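You operate a simulated robot arm through the tools that you are given. There is no shell and no other tool.

Carry out the task below with a simulated robot arm. There is one attempt and no reset: what you move stays moved.

Task
Wash the crate in the stand from the red socket.
Fine: push the brass coupling home, gauge in its green band, valve shut once the crate is clean; leave the guard shut and the crate in place.
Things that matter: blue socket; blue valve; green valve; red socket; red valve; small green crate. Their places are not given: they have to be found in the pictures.

It is judged by the outcome, as a careful person would: the job done as asked, and still so three seconds after it is handed in. It fails if anything else is knocked over, pushed out of place, dropped, spilled or broken.

Robot
A 6-joint arm with a two-finger gripper, fixed in place. Base frame: the origin is at the foot of the arm, x ahead of it, y to its left, z up. Units: m, degrees, N and s.
It reaches about 1.298 m from its shoulder. Its first joint turns from -149.0 to 149.0 degrees. Payload 1.57 kg.
The TCP is the grasp point between the finger pads, 0.021 m short of the fingertips. In the tool frame z runs along the fingers and y along their closing line. The gripper opens to 0.07 m. The gripper's body begins 0.05 m behind the TCP.
Orientation is told as [roll, pitch, yaw] about the base's x, y, z axes, in that order, counted from this pose: with the fingers straight down and closing along the base's y, the tool's x points along the base's -x, its y along +y and its z along -z.

Tools
- The arm moves only by the tool nudge_tool. Its argument "series" is a list of rows, each a list of 6 numbers: the shift along the tool's x, y, z in units of 500 mm (1.0 is 500 mm), then the turn, a rotation vector about the tool's x, y, z in units of 120 degrees (1.0 is 120 degrees). In form: [[tx, ty, tz, ax, ay, az], ...]. A call has 1 to 20 rows; each row is the pose to reach, as a shift and turn from the pose commanded when the call began, along the tool's axes at that moment. "claw" is the gripper command, from -1 (shut) to 1 (fully open), values between in proportion, set as the call begins (left out, the last holds). A call with a number of a shift or a turn outside -1 to 1 is refused whole. A row lasts 0.2 s, in which the tool goes at most 0.05 m and 8.6 degrees; a call with a longer step from one row to the next is refused whole, and so is a gripper value outside its range. Where a pose cannot be reached the arm comes as near as it can. A force on the tool above 50 N (or 10 N above the force at the start of the call, whichever is more), or a blocked arm, ends the call early, and 0.2 s more pass. The fingers move at their own pace and stop on an object; they squeeze with about 30 N. The grip force told is the motor's: it shows also when the fingers shut on nothing. Time passes only in rows, and 0.2 s behind the last, so rows that repeat a pose let the fingers close. The reply holds the time, the measured pose of the TCP, the force on the tool along the base axes, the opening and the grip force, in the units named above and with some noise, with the torque about the TCP (base axes, N m) and any sound that the robot's microphone picked up.
- Cameras (640 x 400 px; columns grow to the right, rows downward): "scene" is fixed at [0.2206, -0.5008, 1.7578]; the picture's right is [0.91, -0.41, 0.00], its down [-0.25, -0.56, -0.79] and it looks along [0.33, 0.72, -0.62] (base axes); focal length 333 px, centre (320, 200). "wrist" rides on the gripper at [0.079, 0.004, -0.081] in the tool frame; the picture's right is [-0.05, 1.00, 0.00], its down [-0.67, -0.04, -0.74] and it looks along [-0.74, -0.04, 0.67] (tool axes); focal length 256 px, centre (320, 200).
- capture(camera): a new picture of that camera. No time passes.
- lift_body(by): slides the trunk up (or, below 0, down) by that many m; the arm rides with it, the base frame stays. It gives what a move gives, with no picture.
- pixel_to_xyz(camera, pixels): for up to 12 pixels [column, row] of the newest picture of that camera ("zoom" is the newest enlarged one), the place [x, y, z] in the base frame of the surface seen there, good to about 0.002 m. No time passes.
- enlarge(camera, box): a new picture of the part [left, top, right, bottom] of that camera's present view, enlarged. No time passes.
- finish_job(): hands the job in; it is judged then, once.

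Unless the task says otherwise, let go and move clear before handing in.

The tools are called after ">>>" as name(argument=value, ...) on one line, values as JSON. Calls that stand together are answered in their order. nudge_tool: Moves the arm, as the interface text tells. Its arguments: {"type":"object","properties":{"series":{"type":"array","items":{"type":"array","items":{"type":"number"}}},"claw":{"type":"number"}},"required":["series"]} The other tools are called the same way: lift_body (by) slides the trunk up or down; capture (camera) takes a picture; pixel_to_xyz (camera, pixels) gives the place of the surface under pixels of a picture; enlarge (camera, box) takes an enlarged picture of a part of a camera's view; finish_job () hands the job in.

At the start:

```text
time: 0.0
tool_pos: [0.2896, 0.5286, 1.2576]
tool_rot: [-0.1, 0.0, 0.0]
wrist_force: [0.1, 0.3, 0.4]
torque: [-0.02, -0.01, 0.0]
opening: 0.0701
finger_force: 0.0
trunk travel left (down, up): [-0.938, 0.032]
```

scene: 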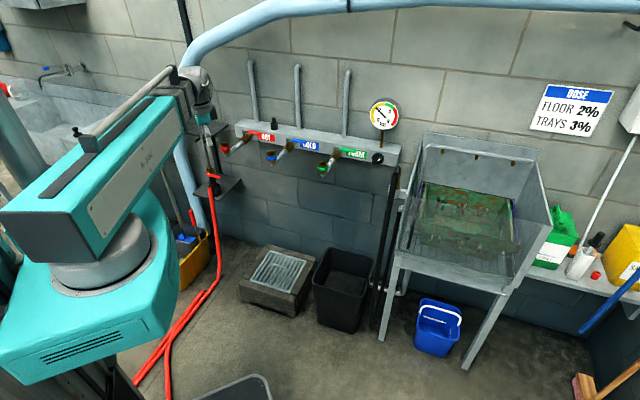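
wrist: 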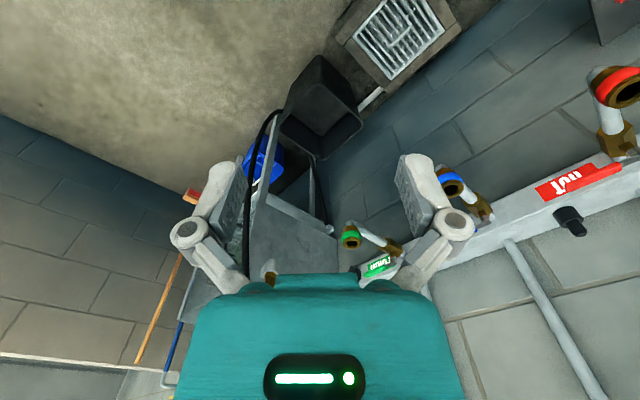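

The scene shows a wall manifold with red/blue/green sockets near (225-380, 140-165), a gauge at (384,114), a wash stand with a green crate at (465,220), and a red hose with a lance/coupling hanging near (205,120). I'll take enlarged views before moving anything.

>>> enlarge(camera="scene", box=[150, 50, 310, 210])

>>> enlarge(camera="scene", box=[220, 90, 420, 190])

>>> enlarge(camera="scene", box=[370, 110, 570, 290])

>>> enlarge(camera="scene", box=[100, 150, 300, 400])

```text
2.50 times, centred on (230, 130) of scene
```

zoom: 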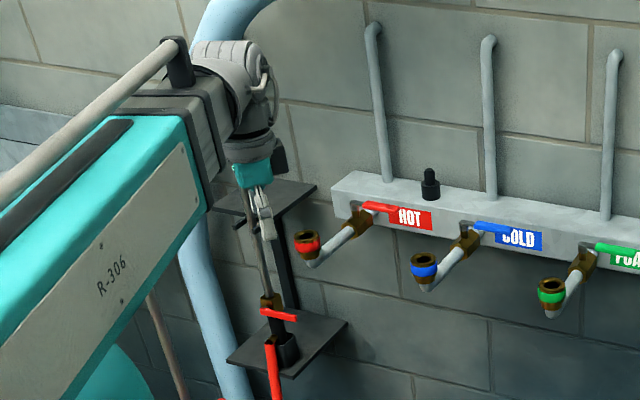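

```text
3.20 times, centred on (320, 140) of scene
```

zoom: 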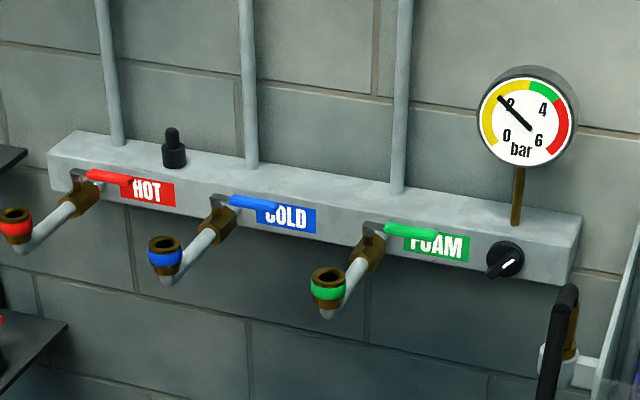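

```text
2.22 times, centred on (470, 200) of scene
```

zoom: 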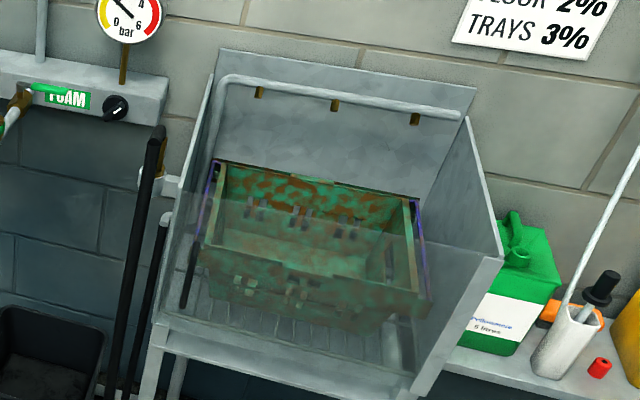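

```text
1.60 times, centred on (200, 275) of scene
```

zoom: 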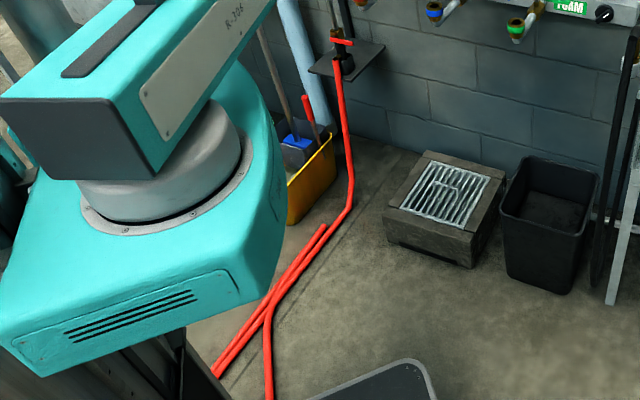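

The red, blue and green elbows sit at about (225,148), (272,156) and (323,168). The fingers hide part of the bracket near (205,180), so I'll query places of key features.

>>> enlarge(camera="scene", box=[370, 140, 450, 340])

>>> enlarge(camera="wrist", box=[160, 80, 400, 300])

>>> enlarge(camera="wrist", box=[400, 40, 640, 260])

>>> pixel_to_xyz(camera="scene", pixels=[[225, 146], [225, 150], [272, 155], [323, 168], [266, 137], [384, 114], [378, 158], [208, 175], [208, 190], [215, 189], [200, 120], [210, 150]])

>>> pixel_to_xyz(camera="scene", pixels=[[395, 178], [396, 195], [390, 230], [386, 300], [393, 205], [400, 207], [430, 190], [510, 210], [430, 240], [515, 255], [385, 335], [290, 270]])

```text
2.00 times, centred on (410, 240) of scene
```

zoom: 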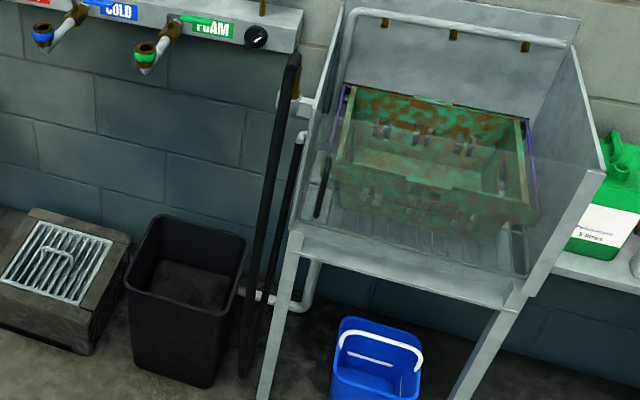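

```text
1.82 times, centred on (280, 190) of wrist
```

zoom: 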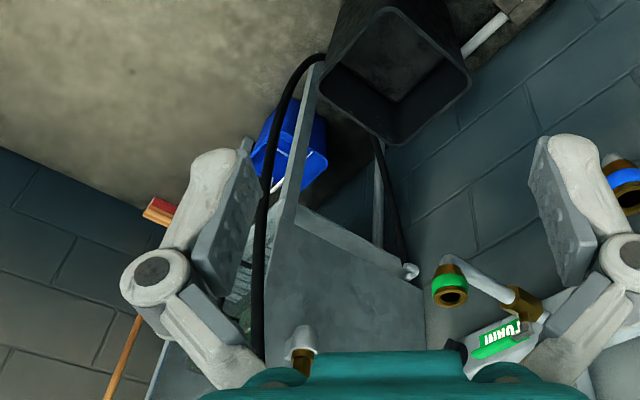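

```text
1.82 times, centred on (520, 150) of wrist
```

zoom: 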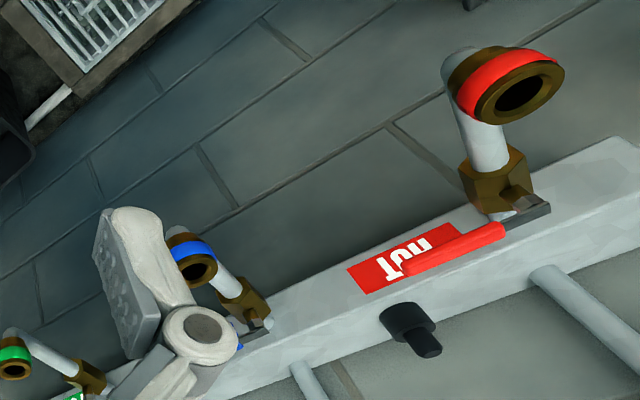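

```text
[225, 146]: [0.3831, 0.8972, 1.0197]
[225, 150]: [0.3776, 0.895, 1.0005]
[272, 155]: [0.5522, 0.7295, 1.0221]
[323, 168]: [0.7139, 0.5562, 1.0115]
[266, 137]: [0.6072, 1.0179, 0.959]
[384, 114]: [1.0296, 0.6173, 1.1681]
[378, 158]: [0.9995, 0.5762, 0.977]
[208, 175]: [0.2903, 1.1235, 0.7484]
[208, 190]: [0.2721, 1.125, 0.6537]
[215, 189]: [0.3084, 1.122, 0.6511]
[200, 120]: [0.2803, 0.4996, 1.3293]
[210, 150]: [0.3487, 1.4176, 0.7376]
```

```text
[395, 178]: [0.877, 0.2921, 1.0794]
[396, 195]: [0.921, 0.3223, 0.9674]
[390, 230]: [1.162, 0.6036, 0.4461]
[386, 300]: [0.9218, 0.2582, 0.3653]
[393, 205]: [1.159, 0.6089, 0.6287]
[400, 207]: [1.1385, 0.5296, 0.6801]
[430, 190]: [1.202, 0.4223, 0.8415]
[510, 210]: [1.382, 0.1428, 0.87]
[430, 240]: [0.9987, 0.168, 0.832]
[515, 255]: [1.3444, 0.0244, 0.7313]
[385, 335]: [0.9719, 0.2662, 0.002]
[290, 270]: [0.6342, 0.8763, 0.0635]
```

The black hose rises at (395,178) beside the stand and a brass piece shows near its left wall, but the fingers hide it in the wrist view. I'll move the arm back a bit and yaw towards the wall for a better look.

>>> nudge_tool(series=[[0, -0.06, 0, 0, 0, -0.05], [0, -0.12, 0, 0, 0, -0.1], [0, -0.18, 0, 0, 0, -0.15], [0, -0.24, 0, 0, 0, -0.2], [0, -0.3, 0, 0, 0, -0.25], [0, -0.36, 0, 0, 0, -0.25]], claw=1)

>>> capture(camera="wrist")

>>> capture(camera="scene")

```text
time: 1.4
tool_pos: [0.3244, 0.4038, 1.2567]
tool_rot: [0.0, 0.1, 30.0]
wrist_force: [0.8, -0.2, -0.4]
torque: [-0.03, 0.04, -0.02]
opening: 0.07
finger_force: 0.0
out of reach, approached as far as the arm can: row 4, 5, 6
trunk travel left (down, up): [-0.938, 0.032]
```

```text
taken
```

wrist: 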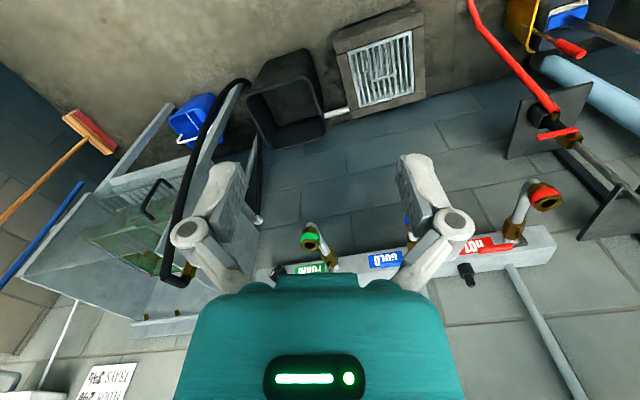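

```text
taken
```

scene: 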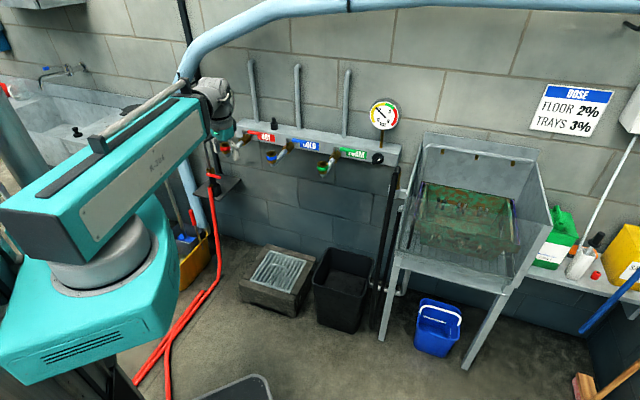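

The wrist view now shows the black hose curving to a brass end near (185,270), the red hose and lance in a wall bracket at (550,130), and the crate in the stand at (130,220). I'll enlarge these.

>>> enlarge(camera="wrist", box=[60, 70, 300, 330])

>>> enlarge(camera="wrist", box=[440, 60, 640, 300])

>>> enlarge(camera="scene", box=[180, 60, 280, 220])

>>> enlarge(camera="scene", box=[370, 120, 450, 200])

```text
1.54 times, centred on (180, 200) of wrist
```

zoom: 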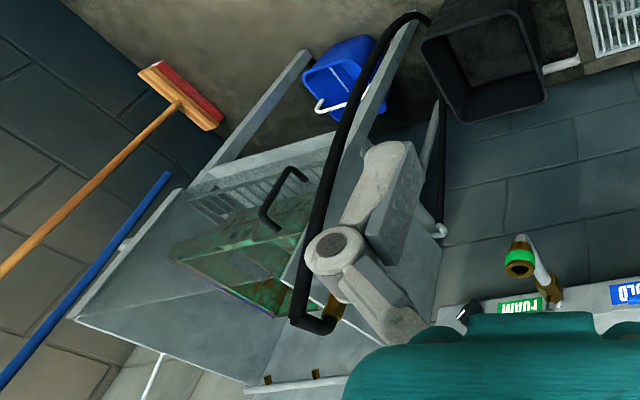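

```text
1.67 times, centred on (540, 180) of wrist
```

zoom: 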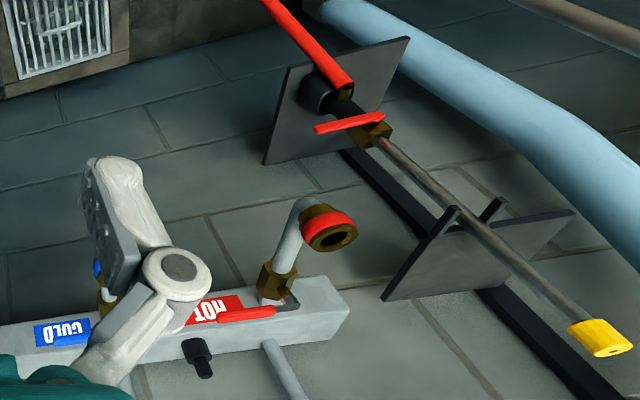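

```text
2.50 times, centred on (230, 140) of scene
```

zoom: 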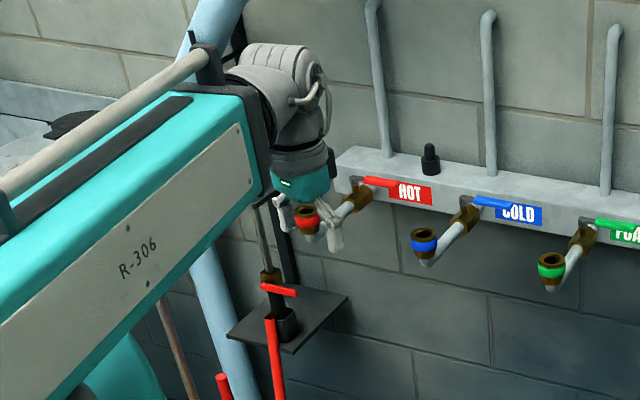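

```text
5.00 times, centred on (410, 160) of scene
```

zoom: 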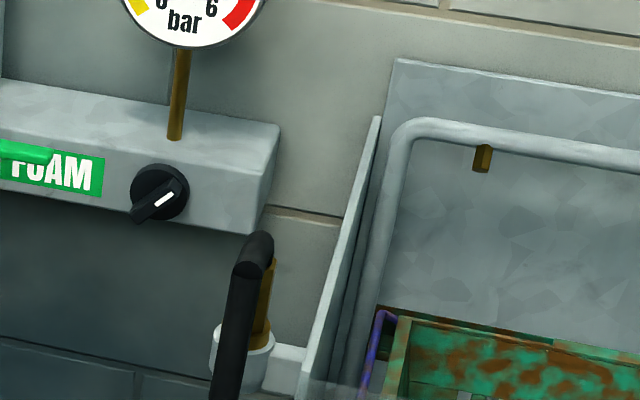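

The brass coupling of the black hose stands in a white cup on the stand's left side (scene (395,195)); the red-hose lance rests in a wall bracket and should be left alone. I'll get closer views of the red socket, its lever and the cup to measure them.

>>> enlarge(camera="wrist", box=[440, 165, 580, 275])

>>> pixel_to_xyz(camera="wrist", pixels=[[545, 187], [532, 187], [558, 190], [545, 205], [545, 180], [513, 235], [480, 244], [525, 235], [515, 215], [465, 275], [550, 245], [360, 268]])

>>> enlarge(camera="scene", box=[380, 160, 420, 220])

>>> pixel_to_xyz(camera="zoom", pixels=[[320, 200]])

```text
3.64 times, centred on (510, 220) of wrist
```

zoom: 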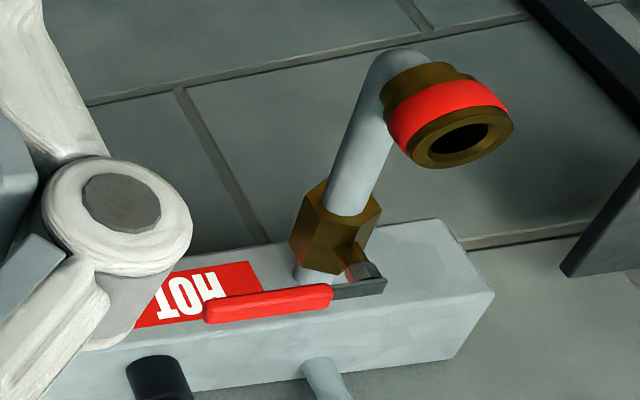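

```text
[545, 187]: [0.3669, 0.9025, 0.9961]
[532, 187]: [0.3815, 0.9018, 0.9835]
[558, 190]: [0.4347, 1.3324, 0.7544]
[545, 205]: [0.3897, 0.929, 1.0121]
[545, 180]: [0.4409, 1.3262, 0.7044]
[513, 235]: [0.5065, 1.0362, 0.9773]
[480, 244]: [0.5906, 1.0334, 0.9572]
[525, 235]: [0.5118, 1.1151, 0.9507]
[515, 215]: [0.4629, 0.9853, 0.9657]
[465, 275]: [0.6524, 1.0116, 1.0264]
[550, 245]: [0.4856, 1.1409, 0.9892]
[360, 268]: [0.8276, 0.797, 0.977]
```

```text
6.67 times, centred on (400, 190) of scene
```

zoom: 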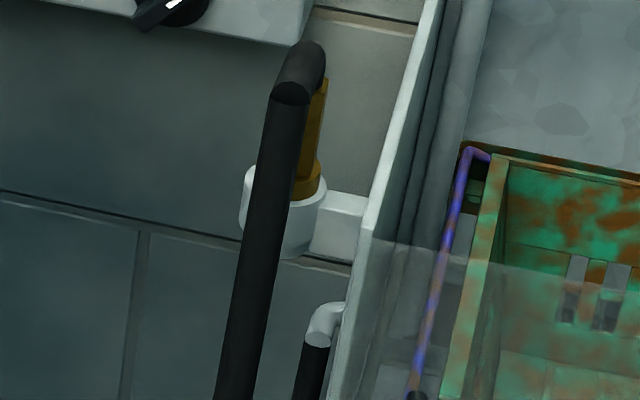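

```text
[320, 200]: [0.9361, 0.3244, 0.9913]
```

The zoom shows the brass coupling standing vertically in the white cup at (305,190) zoom, with the hose arching over its top and running down. I'll measure points on it and on the red socket's ring.

>>> pixel_to_xyz(camera="zoom", pixels=[[318, 95], [314, 130], [312, 160], [310, 180], [305, 192], [318, 185], [305, 60], [290, 92], [265, 150], [322, 205], [247, 185], [290, 240]])

>>> enlarge(camera="wrist", box=[500, 170, 580, 220])

```text
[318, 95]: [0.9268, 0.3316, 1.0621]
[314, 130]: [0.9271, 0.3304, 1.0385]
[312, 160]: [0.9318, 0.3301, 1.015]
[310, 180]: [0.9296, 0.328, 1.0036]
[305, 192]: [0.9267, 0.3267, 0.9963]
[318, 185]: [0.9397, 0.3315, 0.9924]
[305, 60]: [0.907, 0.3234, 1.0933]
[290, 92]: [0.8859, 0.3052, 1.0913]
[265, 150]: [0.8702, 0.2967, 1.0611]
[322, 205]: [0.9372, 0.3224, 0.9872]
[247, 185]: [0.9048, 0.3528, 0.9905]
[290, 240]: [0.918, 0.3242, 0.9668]
```

```text
8.00 times, centred on (540, 195) of wrist
```

zoom: 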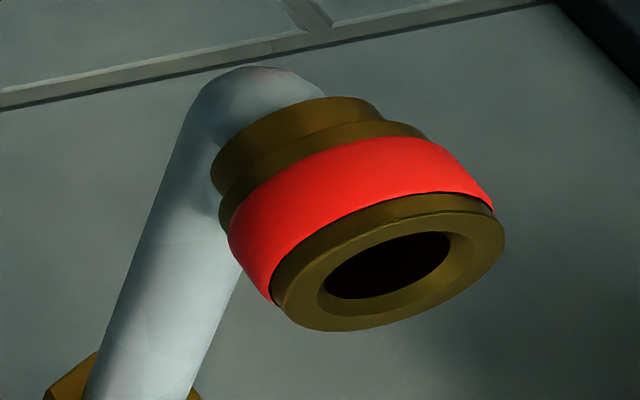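

I'll measure the red socket's rim points to find its centre and axis.

>>> pixel_to_xyz(camera="zoom", pixels=[[500, 238], [281, 290], [345, 325], [450, 288], [430, 200], [340, 232], [455, 250], [320, 290], [390, 303], [400, 227], [370, 185], [290, 110]])

```text
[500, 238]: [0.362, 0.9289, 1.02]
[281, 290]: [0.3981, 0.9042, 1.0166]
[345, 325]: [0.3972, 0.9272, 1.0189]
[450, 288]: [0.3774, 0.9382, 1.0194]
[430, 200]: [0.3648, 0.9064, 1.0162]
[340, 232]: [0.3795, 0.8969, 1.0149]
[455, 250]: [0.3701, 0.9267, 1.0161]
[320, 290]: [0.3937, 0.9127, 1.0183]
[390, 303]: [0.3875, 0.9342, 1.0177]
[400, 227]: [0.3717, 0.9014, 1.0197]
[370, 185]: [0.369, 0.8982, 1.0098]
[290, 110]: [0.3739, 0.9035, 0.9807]
```

The red socket opens straight up with its rim centre near (0.380, 0.917, 1.018), hole about 27 mm wide. Next I'll move to look at the stand, guard and coupling from the front.

>>> nudge_tool(series=[[-0.041, -0.075, 0, 0, 0, 0.036], [-0.082, -0.15, 0, 0, 0, 0.072], [-0.123, -0.225, 0, 0, 0, 0.108], [-0.165, -0.3, 0, 0, 0, 0.144], [-0.206, -0.375, 0, 0, 0, 0.18], [-0.248, -0.45, 0, 0, 0, 0.216], [-0.289, -0.522, 0, 0, 0, 0.25], [-0.289, -0.522, 0, 0, 0, 0.25]])

>>> capture(camera="wrist")

>>> capture(camera="scene")

```text
time: 3.2
tool_pos: [0.5819, 0.2507, 1.2562]
tool_rot: [0.0, 0.0, 0.0]
wrist_force: [0.2, -0.2, 0.2]
torque: [0.0, -0.02, -0.02]
opening: 0.0699
finger_force: 0.1
trunk travel left (down, up): [-0.938, 0.032]
```

```text
taken
```

wrist: 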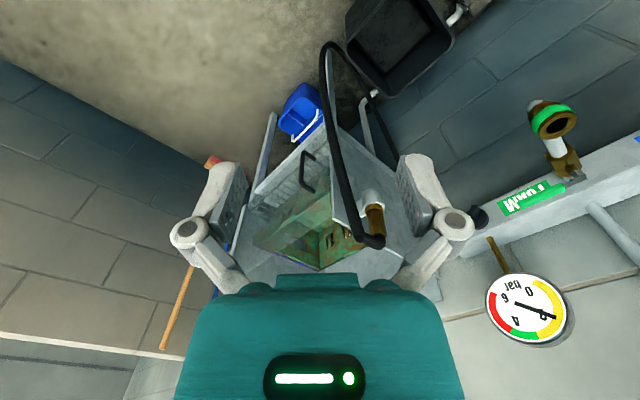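

```text
taken
```

scene: 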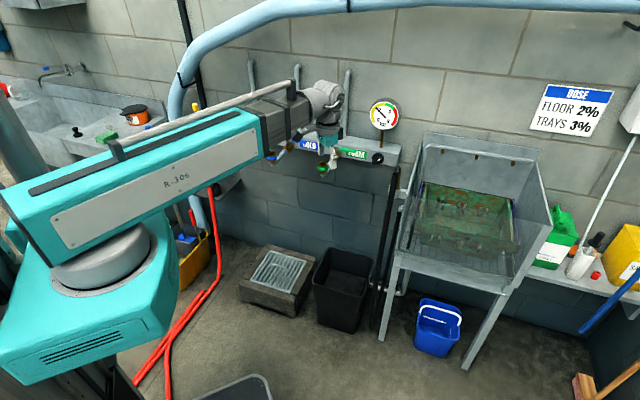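

The stand is in front now: hose arch and brass coupling near (370,225), guard with black handle at (305,165), gauge readable at (527,305). I'll enlarge each.

>>> enlarge(camera="wrist", box=[320, 160, 420, 270])

>>> enlarge(camera="wrist", box=[230, 100, 370, 280])

>>> enlarge(camera="wrist", box=[460, 180, 600, 350])

>>> enlarge(camera="scene", box=[350, 90, 420, 170])

```text
3.64 times, centred on (370, 215) of wrist
```

zoom: 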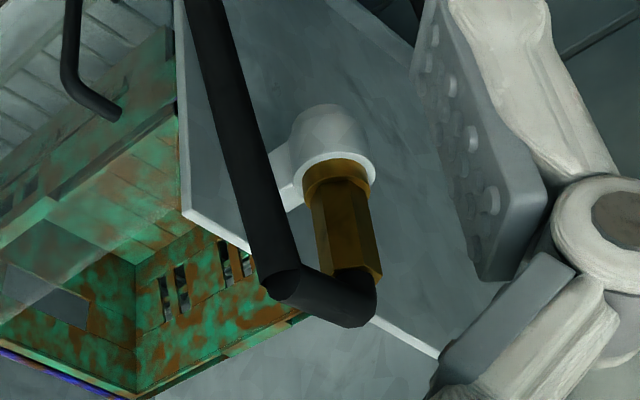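

```text
2.22 times, centred on (300, 190) of wrist
```

zoom: 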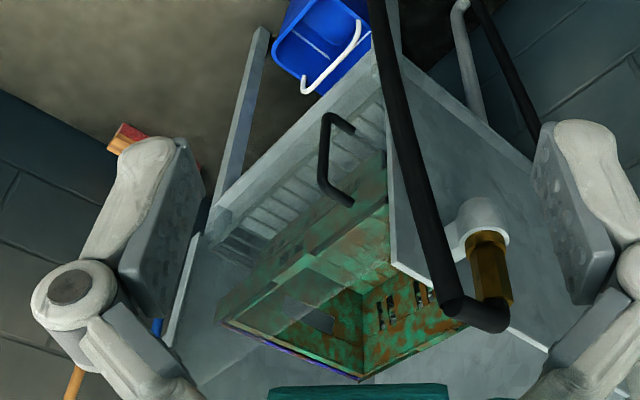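

```text
2.35 times, centred on (530, 265) of wrist
```

zoom: 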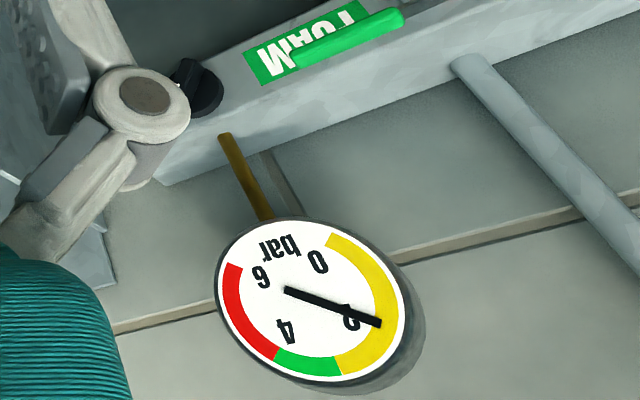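

```text
5.00 times, centred on (385, 130) of scene
```

zoom: 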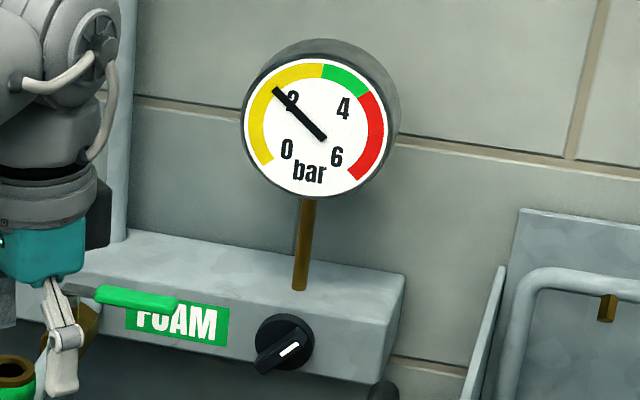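

The gauge reads about 1.9 bar; the green band runs from about 3 to 4 bar. The guard's handle is at the stand front and the panel seems shut. Now I'll measure the hex coupling, arch and cup.

>>> enlarge(camera="wrist", box=[340, 180, 400, 255])

>>> pixel_to_xyz(camera="zoom", pixels=[[300, 190], [350, 190], [265, 200], [300, 260], [365, 255], [335, 230], [320, 330], [380, 350], [220, 315], [260, 300], [180, 250], [355, 330]])

```text
5.33 times, centred on (370, 218) of wrist
```

zoom: 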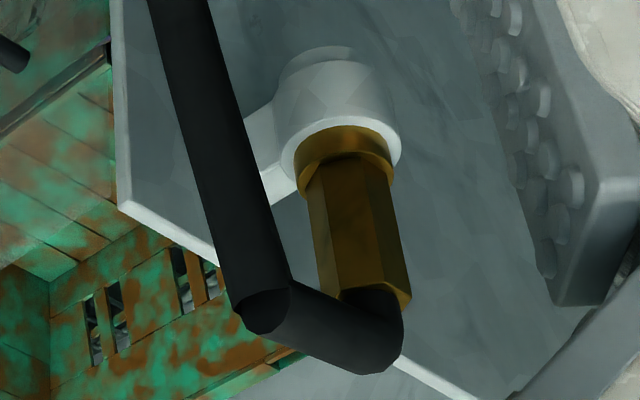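

```text
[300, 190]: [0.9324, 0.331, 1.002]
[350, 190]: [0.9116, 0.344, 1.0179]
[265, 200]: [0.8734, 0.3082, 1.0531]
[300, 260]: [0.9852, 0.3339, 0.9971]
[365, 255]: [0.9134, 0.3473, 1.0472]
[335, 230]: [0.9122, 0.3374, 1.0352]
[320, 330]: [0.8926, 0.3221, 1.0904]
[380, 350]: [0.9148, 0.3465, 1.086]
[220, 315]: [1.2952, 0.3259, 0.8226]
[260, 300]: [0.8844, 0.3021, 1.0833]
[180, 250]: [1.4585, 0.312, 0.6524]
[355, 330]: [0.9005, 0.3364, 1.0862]
```

I'll refine the coupling's axis by sampling its silhouette edges.

>>> pixel_to_xyz(camera="zoom", pixels=[[316, 235], [392, 235], [324, 272], [400, 280], [340, 250], [375, 240], [302, 172], [391, 165], [345, 140], [345, 170], [402, 300], [408, 292]])

>>> pixel_to_xyz(camera="zoom", pixels=[[398, 330], [365, 370], [330, 350], [300, 340], [290, 290], [360, 295], [384, 305], [270, 330], [240, 310], [285, 160], [398, 150], [340, 60]])

```text
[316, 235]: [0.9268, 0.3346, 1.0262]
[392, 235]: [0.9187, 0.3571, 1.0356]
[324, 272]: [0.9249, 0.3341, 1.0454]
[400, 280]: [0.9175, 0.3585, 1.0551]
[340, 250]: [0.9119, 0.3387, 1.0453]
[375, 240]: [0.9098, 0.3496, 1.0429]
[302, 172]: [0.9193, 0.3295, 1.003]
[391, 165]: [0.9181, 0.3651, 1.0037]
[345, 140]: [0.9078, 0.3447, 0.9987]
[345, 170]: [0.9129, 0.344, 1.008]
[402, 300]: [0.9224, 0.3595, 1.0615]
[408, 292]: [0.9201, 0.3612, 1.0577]
```

```text
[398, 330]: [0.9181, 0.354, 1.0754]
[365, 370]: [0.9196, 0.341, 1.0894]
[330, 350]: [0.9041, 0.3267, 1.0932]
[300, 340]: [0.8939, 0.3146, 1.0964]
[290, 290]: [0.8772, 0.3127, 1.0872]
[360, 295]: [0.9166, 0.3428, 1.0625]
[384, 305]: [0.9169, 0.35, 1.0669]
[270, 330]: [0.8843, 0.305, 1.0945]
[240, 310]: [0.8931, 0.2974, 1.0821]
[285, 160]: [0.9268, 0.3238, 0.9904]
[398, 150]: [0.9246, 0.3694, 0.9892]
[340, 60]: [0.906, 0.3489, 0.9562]
```

The coupling axis is about (0.924, 0.3465), hex about 27 mm across from z 1.01 to 1.064, hose arch top at z 1.097. I need to know how near the stand's side plate is, so I'll query points on it.

>>> pixel_to_xyz(camera="zoom", pixels=[[130, 205], [170, 228], [430, 370], [470, 395], [450, 330], [420, 200], [450, 150], [300, 210], [420, 60], [140, 100], [270, 190], [285, 120]])

>>> enlarge(camera="scene", box=[370, 120, 450, 200])

>>> pixel_to_xyz(camera="zoom", pixels=[[378, 125], [360, 200], [340, 260], [322, 330], [305, 390], [295, 355], [310, 370], [160, 192], [150, 210], [185, 185], [143, 195], [165, 165]])

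```text
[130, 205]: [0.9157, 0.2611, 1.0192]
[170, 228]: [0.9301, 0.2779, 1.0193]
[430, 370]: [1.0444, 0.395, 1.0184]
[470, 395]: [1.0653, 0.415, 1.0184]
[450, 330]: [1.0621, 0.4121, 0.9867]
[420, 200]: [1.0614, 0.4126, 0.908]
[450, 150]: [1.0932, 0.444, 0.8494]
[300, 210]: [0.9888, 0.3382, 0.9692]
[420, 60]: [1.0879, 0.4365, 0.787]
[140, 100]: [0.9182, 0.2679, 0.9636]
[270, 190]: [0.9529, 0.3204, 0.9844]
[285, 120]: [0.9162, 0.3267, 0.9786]
```

```text
5.00 times, centred on (410, 160) of scene
```

zoom: 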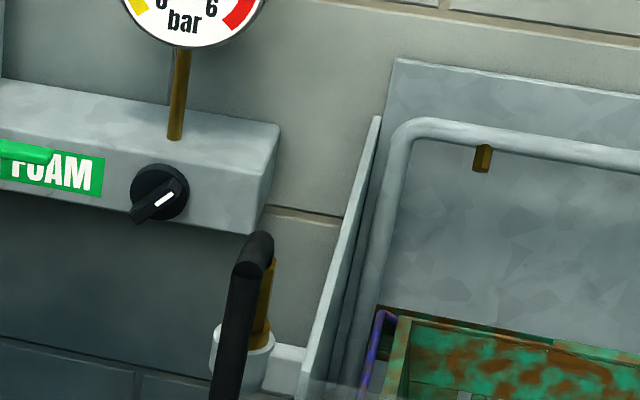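

```text
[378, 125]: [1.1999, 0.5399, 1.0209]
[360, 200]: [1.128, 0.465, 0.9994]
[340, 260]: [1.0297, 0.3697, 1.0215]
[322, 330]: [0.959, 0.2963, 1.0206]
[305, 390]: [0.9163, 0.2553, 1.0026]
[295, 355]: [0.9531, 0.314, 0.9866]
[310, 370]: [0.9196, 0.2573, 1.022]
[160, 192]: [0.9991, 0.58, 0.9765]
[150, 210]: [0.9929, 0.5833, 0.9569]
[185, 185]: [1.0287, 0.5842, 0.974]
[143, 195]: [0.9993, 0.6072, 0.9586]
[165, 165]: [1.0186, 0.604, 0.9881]
```

The side plate's top is z 1.02 and its face lies 51 mm beside the coupling axis, so fingertips held above 1.03 clear it. I'll hover above the coupling at yaw 45° with the gripper partly closed to about 50 mm.

>>> nudge_tool(series=[[-0.0855, 0.024, 0.014, 0, 0, -0.047], [-0.171, 0.048, 0.028, 0, 0, -0.094], [-0.2565, 0.072, 0.042, 0, 0, -0.141], [-0.342, 0.096, 0.056, 0, 0, -0.188], [-0.4275, 0.12, 0.07, 0, 0, -0.235], [-0.513, 0.144, 0.084, 0, 0, -0.282], [-0.5985, 0.168, 0.098, 0, 0, -0.329], [-0.684, 0.1916, 0.1124, 0, 0, -0.375], [-0.684, 0.1916, 0.1124, 0, 0, -0.375]], claw=0.45)

>>> capture(camera="wrist")

>>> enlarge(camera="scene", box=[340, 110, 440, 210])

```text
time: 5.2
tool_pos: [0.9245, 0.3448, 1.2566]
tool_rot: [0.0, 0.0, 45.2]
wrist_force: [-0.5, 0.6, 0.6]
torque: [-0.02, -0.05, -0.01]
opening: 0.051
finger_force: 0.1
out of reach, approached as far as the arm can: row 1, 2, 3, 4, 5, 6, 7, 8, 9
trunk travel left (down, up): [-0.938, 0.032]
```

```text
taken
```

wrist: 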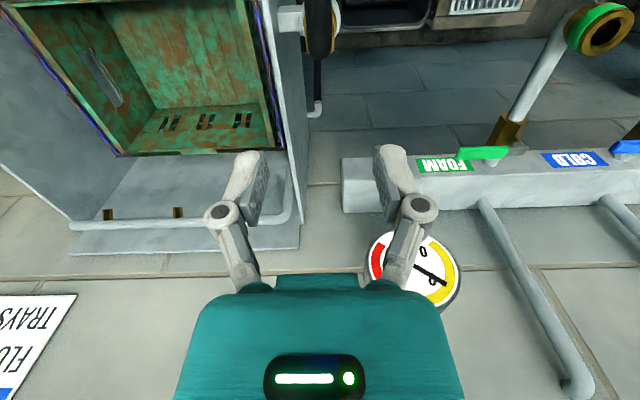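

```text
4.00 times, centred on (390, 160) of scene
```

zoom: 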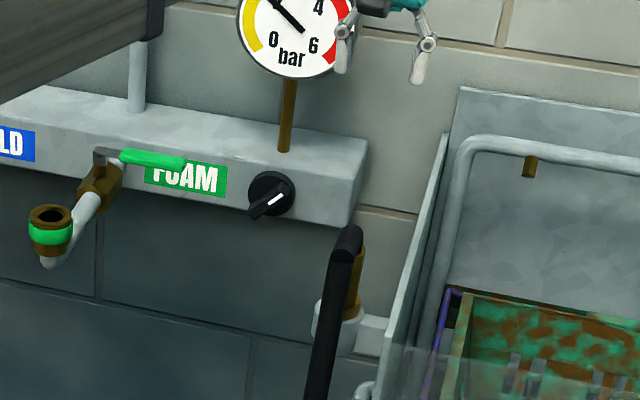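

The tool stayed at z 1.2566: vertical moves out of the arm's range must be done with the trunk. The coupling is centred between the fingers (column about 320), so I'll lower the trunk in steps.

>>> lift_body(by=-0.1)

>>> capture(camera="wrist")

>>> capture(camera="scene")

```text
time: 6.5
tool_pos: [0.9244, 0.3443, 1.1571]
tool_rot: [0.0, 0.1, 45.0]
wrist_force: [-0.1, 0.3, 0.6]
torque: [0.04, -0.01, -0.03]
opening: 0.0505
finger_force: 0.0
trunk travel left (down, up): [-0.838, 0.132]
```

```text
taken
```

wrist: 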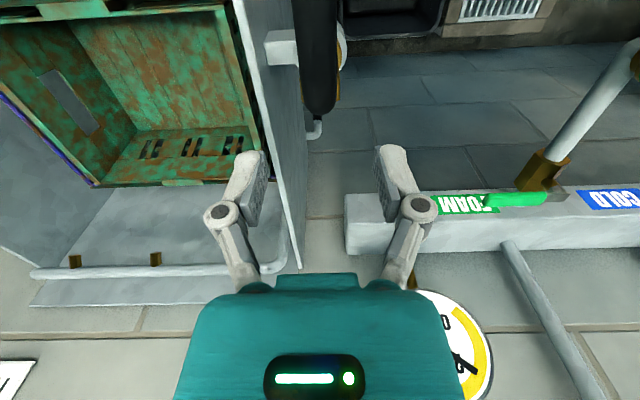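

```text
taken
```

scene: 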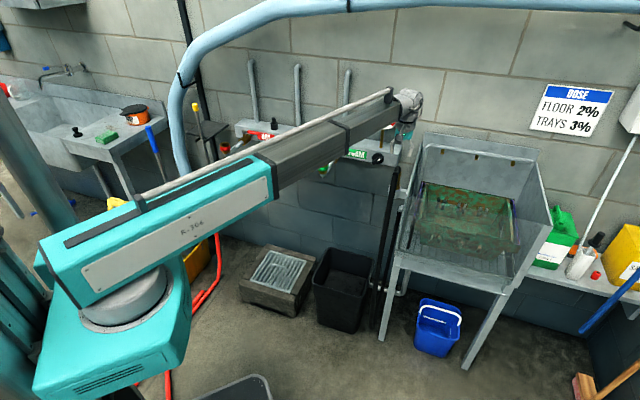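

The hose arch (column ~319) is centred between the fingers (mid ~324 / TCP projects to 320). I'll lower a further 0.085 m to straddle it and look again.

>>> lift_body(by=-0.085)

>>> capture(camera="wrist")

>>> enlarge(camera="scene", box=[360, 100, 440, 210])

```text
time: 7.7
tool_pos: [0.924, 0.3452, 1.0707]
tool_rot: [-0.1, 0.0, 44.9]
wrist_force: [1.3, 0.7, -0.1]
torque: [0.0, 0.02, 0.01]
opening: 0.0506
finger_force: 0.1
trunk travel left (down, up): [-0.753, 0.217]
```

```text
taken
```

wrist: 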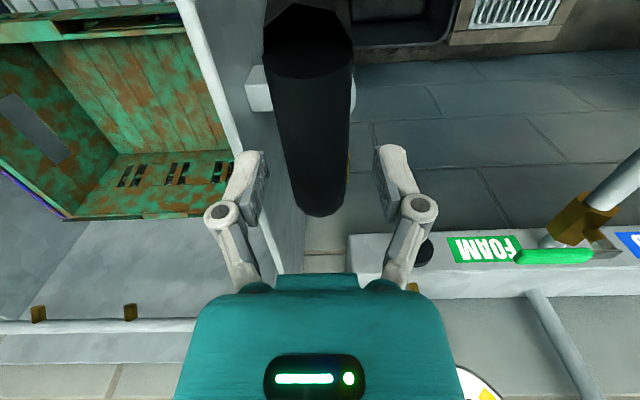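

```text
3.64 times, centred on (400, 155) of scene
```

zoom: 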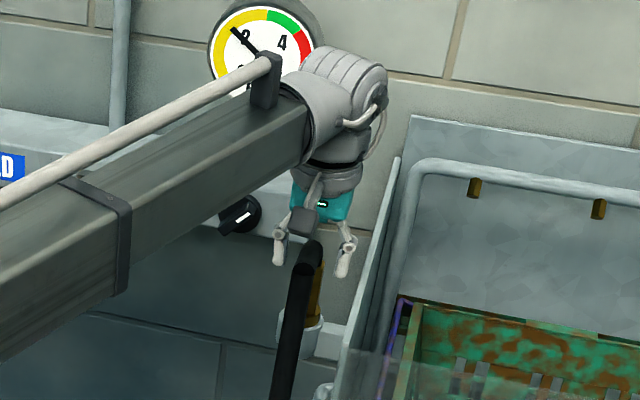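

The arch is between the fingers (columns 270–350 vs finger pads at ~265 and ~378). I'll check the fit by sampling points on the arch end before lowering the last bit.

>>> pixel_to_xyz(camera="wrist", pixels=[[318, 212], [318, 195], [318, 150], [297, 190], [340, 190], [275, 120], [346, 120], [348, 168], [350, 175], [265, 185], [380, 180], [310, 40]])

```text
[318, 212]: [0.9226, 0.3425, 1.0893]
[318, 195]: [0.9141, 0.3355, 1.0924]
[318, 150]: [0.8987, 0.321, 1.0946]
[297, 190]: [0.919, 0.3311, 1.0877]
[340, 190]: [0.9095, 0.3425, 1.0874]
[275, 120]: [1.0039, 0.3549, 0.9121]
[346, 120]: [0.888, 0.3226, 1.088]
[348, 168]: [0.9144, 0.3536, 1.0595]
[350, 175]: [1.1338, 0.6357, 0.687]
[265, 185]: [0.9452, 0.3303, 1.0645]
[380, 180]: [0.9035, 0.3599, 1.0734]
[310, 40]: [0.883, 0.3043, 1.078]
```

Laterally aligned within 1 mm. Lowering the last 17 mm, then closing on the hex body.

>>> lift_body(by=-0.017)

>>> nudge_tool(series=[[0, 0, 0, 0, 0, 0], [0, 0, 0, 0, 0, 0], [0, 0, 0, 0, 0, 0], [0, 0, 0, 0, 0, 0]], claw=-1)

>>> capture(camera="wrist")

```text
time: 8.4
tool_pos: [0.9241, 0.3439, 1.0551]
tool_rot: [0.0, 0.0, 45.1]
wrist_force: [0.8, 0.1, -0.3]
torque: [-0.05, 0.02, 0.01]
opening: 0.0509
finger_force: 0.1
trunk travel left (down, up): [-0.736, 0.234]
```

```text
time: 9.4
tool_pos: [0.9238, 0.3444, 1.0541]
tool_rot: [0.0, 0.0, 45.0]
wrist_force: [1.4, 0.1, 2.7]
torque: [-0.04, 0.0, -0.01]
opening: 0.0317
finger_force: 30.0
trunk travel left (down, up): [-0.736, 0.234]
```

```text
taken
```

wrist: 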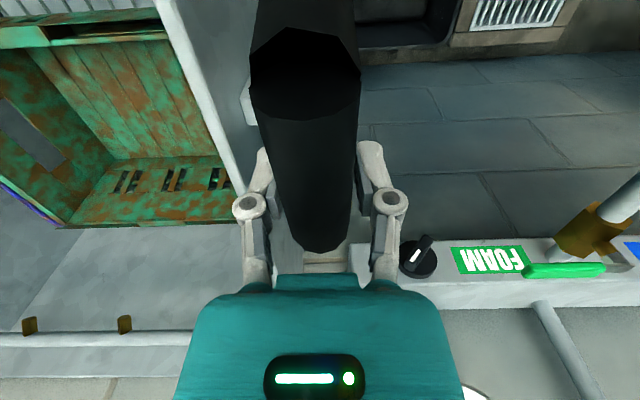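

The fingers stopped at 31.7 mm with 30 N: the hex is gripped. Now I'll lift it out of the cup with the trunk.

>>> lift_body(by=0.03)

>>> capture(camera="wrist")

>>> enlarge(camera="scene", box=[360, 100, 440, 210])

```text
time: 10.1
tool_pos: [0.9251, 0.3443, 1.0831]
tool_rot: [0.0, 0.1, 45.0]
wrist_force: [0.1, 0.5, -4.1]
torque: [0.05, -0.01, 0.01]
opening: 0.0312
finger_force: 30.0
trunk travel left (down, up): [-0.766, 0.204]
```

```text
taken
```

wrist: 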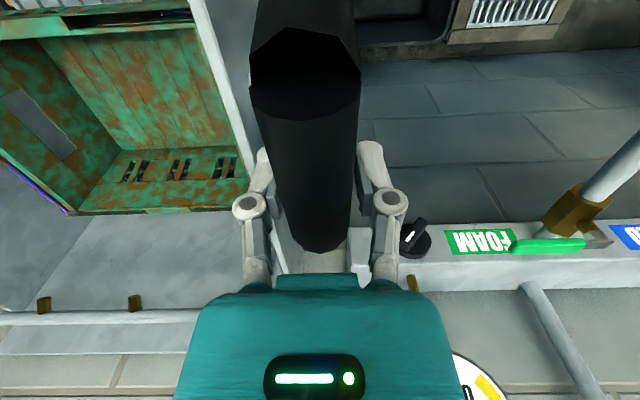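

```text
3.64 times, centred on (400, 155) of scene
```

zoom: 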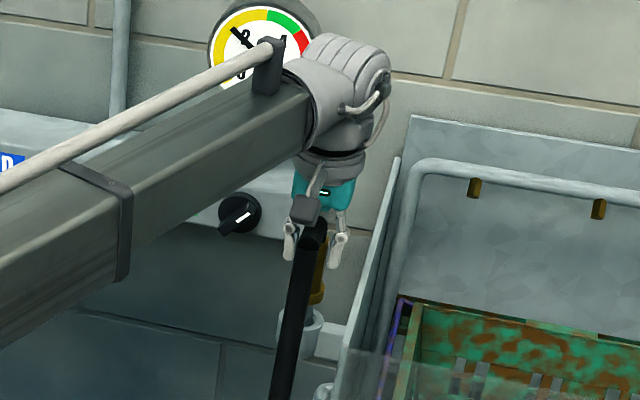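

The coupling lifts cleanly (about 4 N of hose weight). I'll raise it well above the sockets, then pull it back from the wall.

>>> lift_body(by=0.12)

>>> nudge_tool(series=[[0.05, 0, 0, 0, 0, 0], [0.1, 0, 0, 0, 0, 0], [0.15, 0, 0, 0, 0, 0], [0.2, 0, 0, 0, 0, 0], [0.2, 0.0, 0, 0, 0, 0]])

>>> capture(camera="scene")

>>> capture(camera="wrist")

```text
time: 11.6
tool_pos: [0.9244, 0.3453, 1.2046]
tool_rot: [0.1, 0.0, 45.0]
wrist_force: [-1.1, 0.2, -3.7]
torque: [0.02, 0.01, 0.0]
opening: 0.0311
finger_force: 29.7
trunk travel left (down, up): [-0.886, 0.084]
```

```text
time: 12.8
tool_pos: [0.8542, 0.2741, 1.2041]
tool_rot: [0.0, 0.0, 45.0]
wrist_force: [1.0, 0.1, -4.6]
torque: [0.07, -0.02, 0.0]
opening: 0.0315
finger_force: 30.0
trunk travel left (down, up): [-0.886, 0.084]
```

```text
taken
```

scene: 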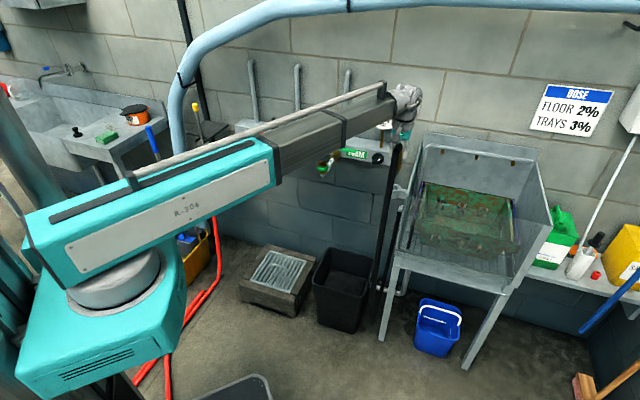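

```text
taken
```

wrist: 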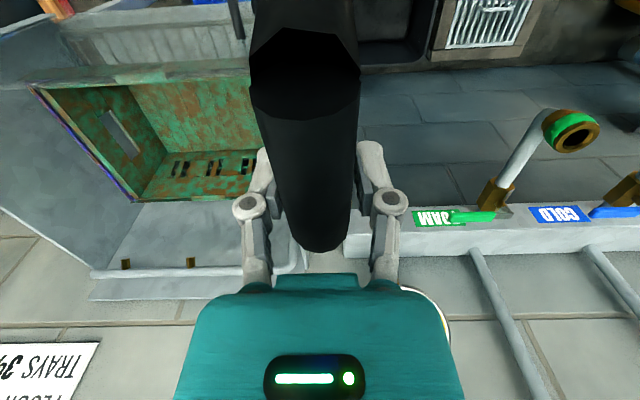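

The grip is steady and the hose follows. Now I'll travel along the wall, first half, 0.1 m back from the socket line.

>>> nudge_tool(series=[[0, 0.08, 0, 0, 0, 0], [0, 0.16, 0, 0, 0, 0], [0, 0.24, 0, 0, 0, 0], [0, 0.32, 0, 0, 0, 0], [0, 0.4, 0, 0, 0, 0], [0, 0.48, 0, 0, 0, 0], [0, 0.56, 0, 0, 0, 0], [0, 0.64, 0, 0, 0, 0], [0, 0.72, 0, 0, 0, 0], [0, 0.8, 0, 0, 0, 0], [0, 0.8, 0, 0, 0, 0]])

>>> capture(camera="scene")

>>> capture(camera="wrist")

```text
time: 15.2
tool_pos: [0.5714, 0.5576, 1.2048]
tool_rot: [-0.1, 0.1, 45.0]
wrist_force: [-0.2, -0.4, -4.6]
torque: [0.01, -0.05, -0.02]
opening: 0.0313
finger_force: 29.7
trunk travel left (down, up): [-0.886, 0.084]
```

```text
taken
```

scene: 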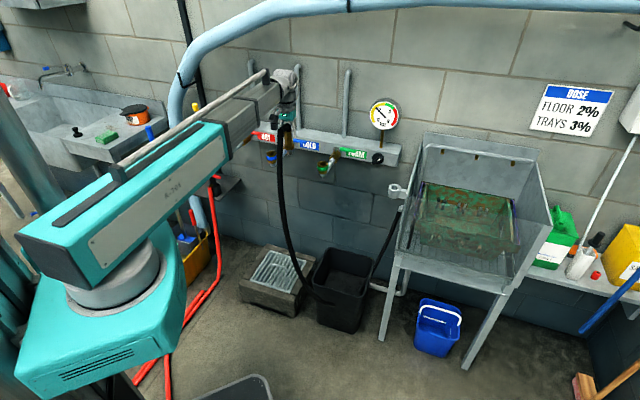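

```text
taken
```

wrist: 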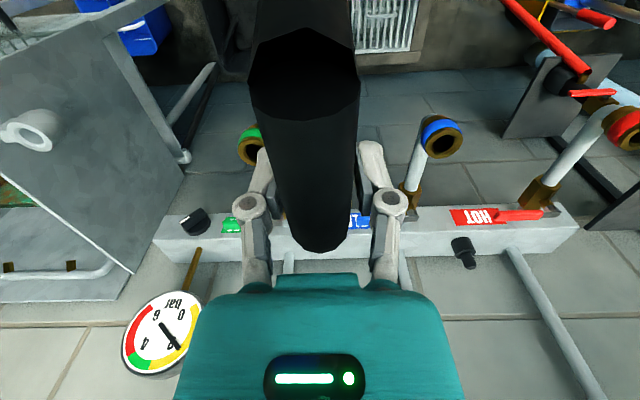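

The hose hangs free as a curve over the bin area; nothing touched. Continuing along the wall to stand off in front of the red socket.

>>> nudge_tool(series=[[0, 0.078, 0, 0, 0, 0], [0, 0.156, 0, 0, 0, 0], [0, 0.234, 0, 0, 0, 0], [0, 0.312, 0, 0, 0, 0], [0, 0.39, 0, 0, 0, 0], [0, 0.468, 0, 0, 0, 0], [0, 0.546, 0, 0, 0, 0], [0, 0.624, 0, 0, 0, 0], [0, 0.702, 0, 0, 0, 0], [0, 0.779, 0, 0, 0, 0], [0, 0.779, 0, 0, 0, 0]])

>>> capture(camera="scene")

>>> capture(camera="wrist")

```text
time: 17.6
tool_pos: [0.2947, 0.8335, 1.2039]
tool_rot: [0.0, 0.0, 44.9]
wrist_force: [-0.5, 0.2, -4.5]
torque: [0.02, -0.01, 0.03]
opening: 0.0309
finger_force: 29.8
trunk travel left (down, up): [-0.886, 0.084]
```

```text
taken
```

scene: 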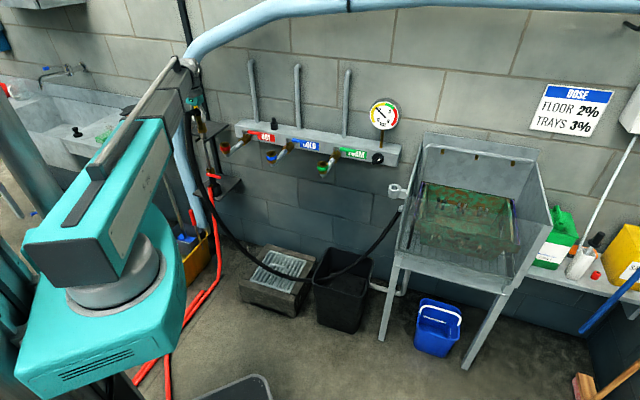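

```text
taken
```

wrist: 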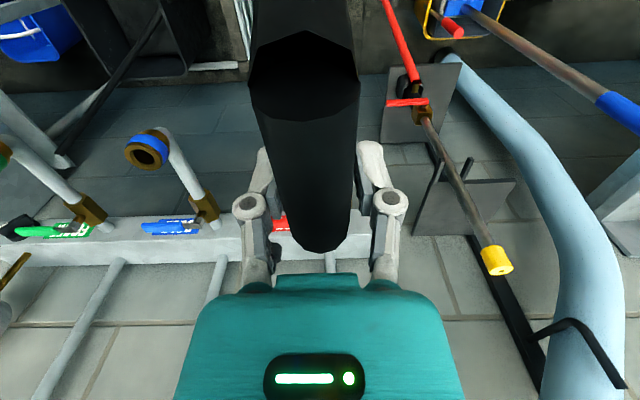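

The tool is in front of the red socket with the coupling visible at about (197,120) in the scene. I'll zoom in to see the coupling's spigot and the socket together.

>>> enlarge(camera="scene", box=[170, 80, 250, 180])

>>> pixel_to_xyz(camera="wrist", pixels=[[462, 205], [495, 262], [420, 120], [405, 80], [285, 225], [495, 200], [435, 200], [510, 185], [480, 245], [442, 160], [330, 262], [515, 310]])

```text
4.00 times, centred on (210, 130) of scene
```

zoom: 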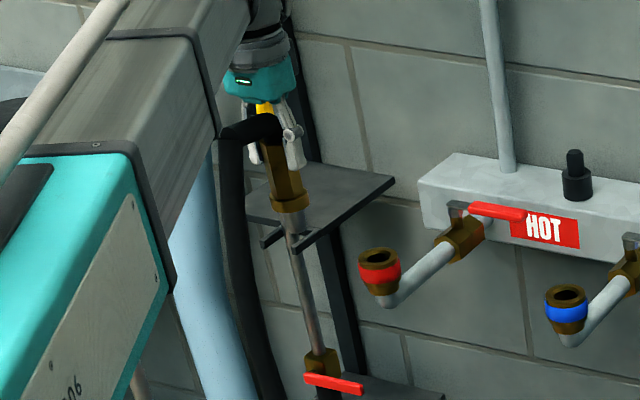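

```text
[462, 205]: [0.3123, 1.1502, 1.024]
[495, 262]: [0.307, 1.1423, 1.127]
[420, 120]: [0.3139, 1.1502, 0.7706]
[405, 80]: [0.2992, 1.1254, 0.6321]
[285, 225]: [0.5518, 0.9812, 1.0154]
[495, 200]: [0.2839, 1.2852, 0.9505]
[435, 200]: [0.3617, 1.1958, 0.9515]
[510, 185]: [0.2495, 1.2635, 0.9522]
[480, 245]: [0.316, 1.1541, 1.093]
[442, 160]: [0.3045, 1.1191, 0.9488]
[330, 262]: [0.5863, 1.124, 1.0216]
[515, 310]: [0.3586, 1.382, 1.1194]
```

The lance rod lies right behind the coupling here, so the spigot can't be told apart. I'll zoom in harder on the coupling's lower end.

>>> enlarge(camera="scene", box=[190, 105, 214, 145])

>>> pixel_to_xyz(camera="zoom", pixels=[[320, 130], [320, 200], [330, 210], [340, 250], [335, 230], [300, 190], [345, 185]])

```text
10.00 times, centred on (202, 125) of scene
```

zoom: 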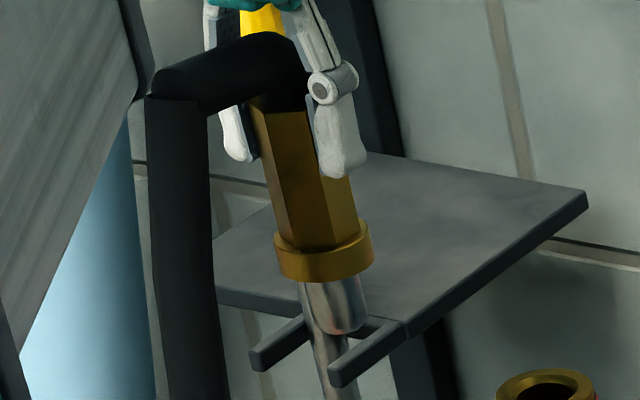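

```text
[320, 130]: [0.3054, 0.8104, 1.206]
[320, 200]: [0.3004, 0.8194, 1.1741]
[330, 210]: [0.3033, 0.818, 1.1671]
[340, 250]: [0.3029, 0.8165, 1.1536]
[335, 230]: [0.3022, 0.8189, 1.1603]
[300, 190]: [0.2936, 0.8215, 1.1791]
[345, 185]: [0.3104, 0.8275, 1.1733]
```

The steel spigot is visible below the collar, around (335,300) in the zoom. I'll measure it.

>>> pixel_to_xyz(camera="zoom", pixels=[[330, 290], [335, 310], [340, 328], [308, 300], [362, 305], [320, 270], [280, 245], [370, 255], [285, 110], [325, 245], [350, 320], [326, 322]])

```text
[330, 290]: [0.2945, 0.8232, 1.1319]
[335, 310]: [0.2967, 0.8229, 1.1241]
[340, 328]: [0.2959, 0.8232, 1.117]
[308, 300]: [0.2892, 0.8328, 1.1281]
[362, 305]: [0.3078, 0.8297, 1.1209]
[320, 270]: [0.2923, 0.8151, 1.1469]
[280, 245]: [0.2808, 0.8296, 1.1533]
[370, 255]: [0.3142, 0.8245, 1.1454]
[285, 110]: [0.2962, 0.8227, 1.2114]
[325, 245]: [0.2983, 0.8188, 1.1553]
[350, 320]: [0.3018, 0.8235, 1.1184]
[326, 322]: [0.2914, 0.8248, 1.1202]
```

Spigot: tip about 89 mm below the TCP, radius ~10 mm, centred within ~2 mm of the TCP; collar underside ~62 mm below. Now re-measure the red socket from the scene camera for a cross-check.

>>> enlarge(camera="scene", box=[212, 135, 240, 160])

>>> pixel_to_xyz(camera="zoom", pixels=[[320, 200]])

```text
16.00 times, centred on (226, 148) of scene
```

zoom: 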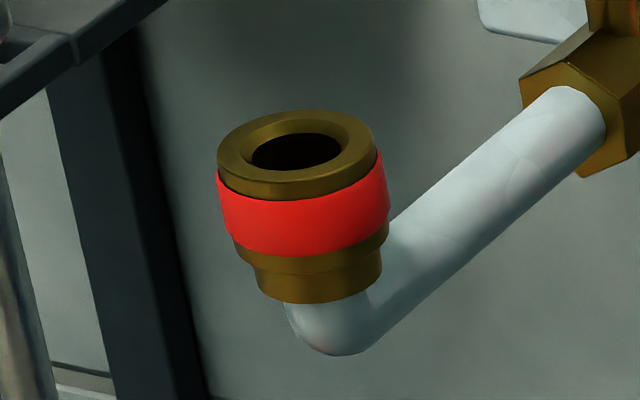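

```text
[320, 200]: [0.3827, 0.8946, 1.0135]
```

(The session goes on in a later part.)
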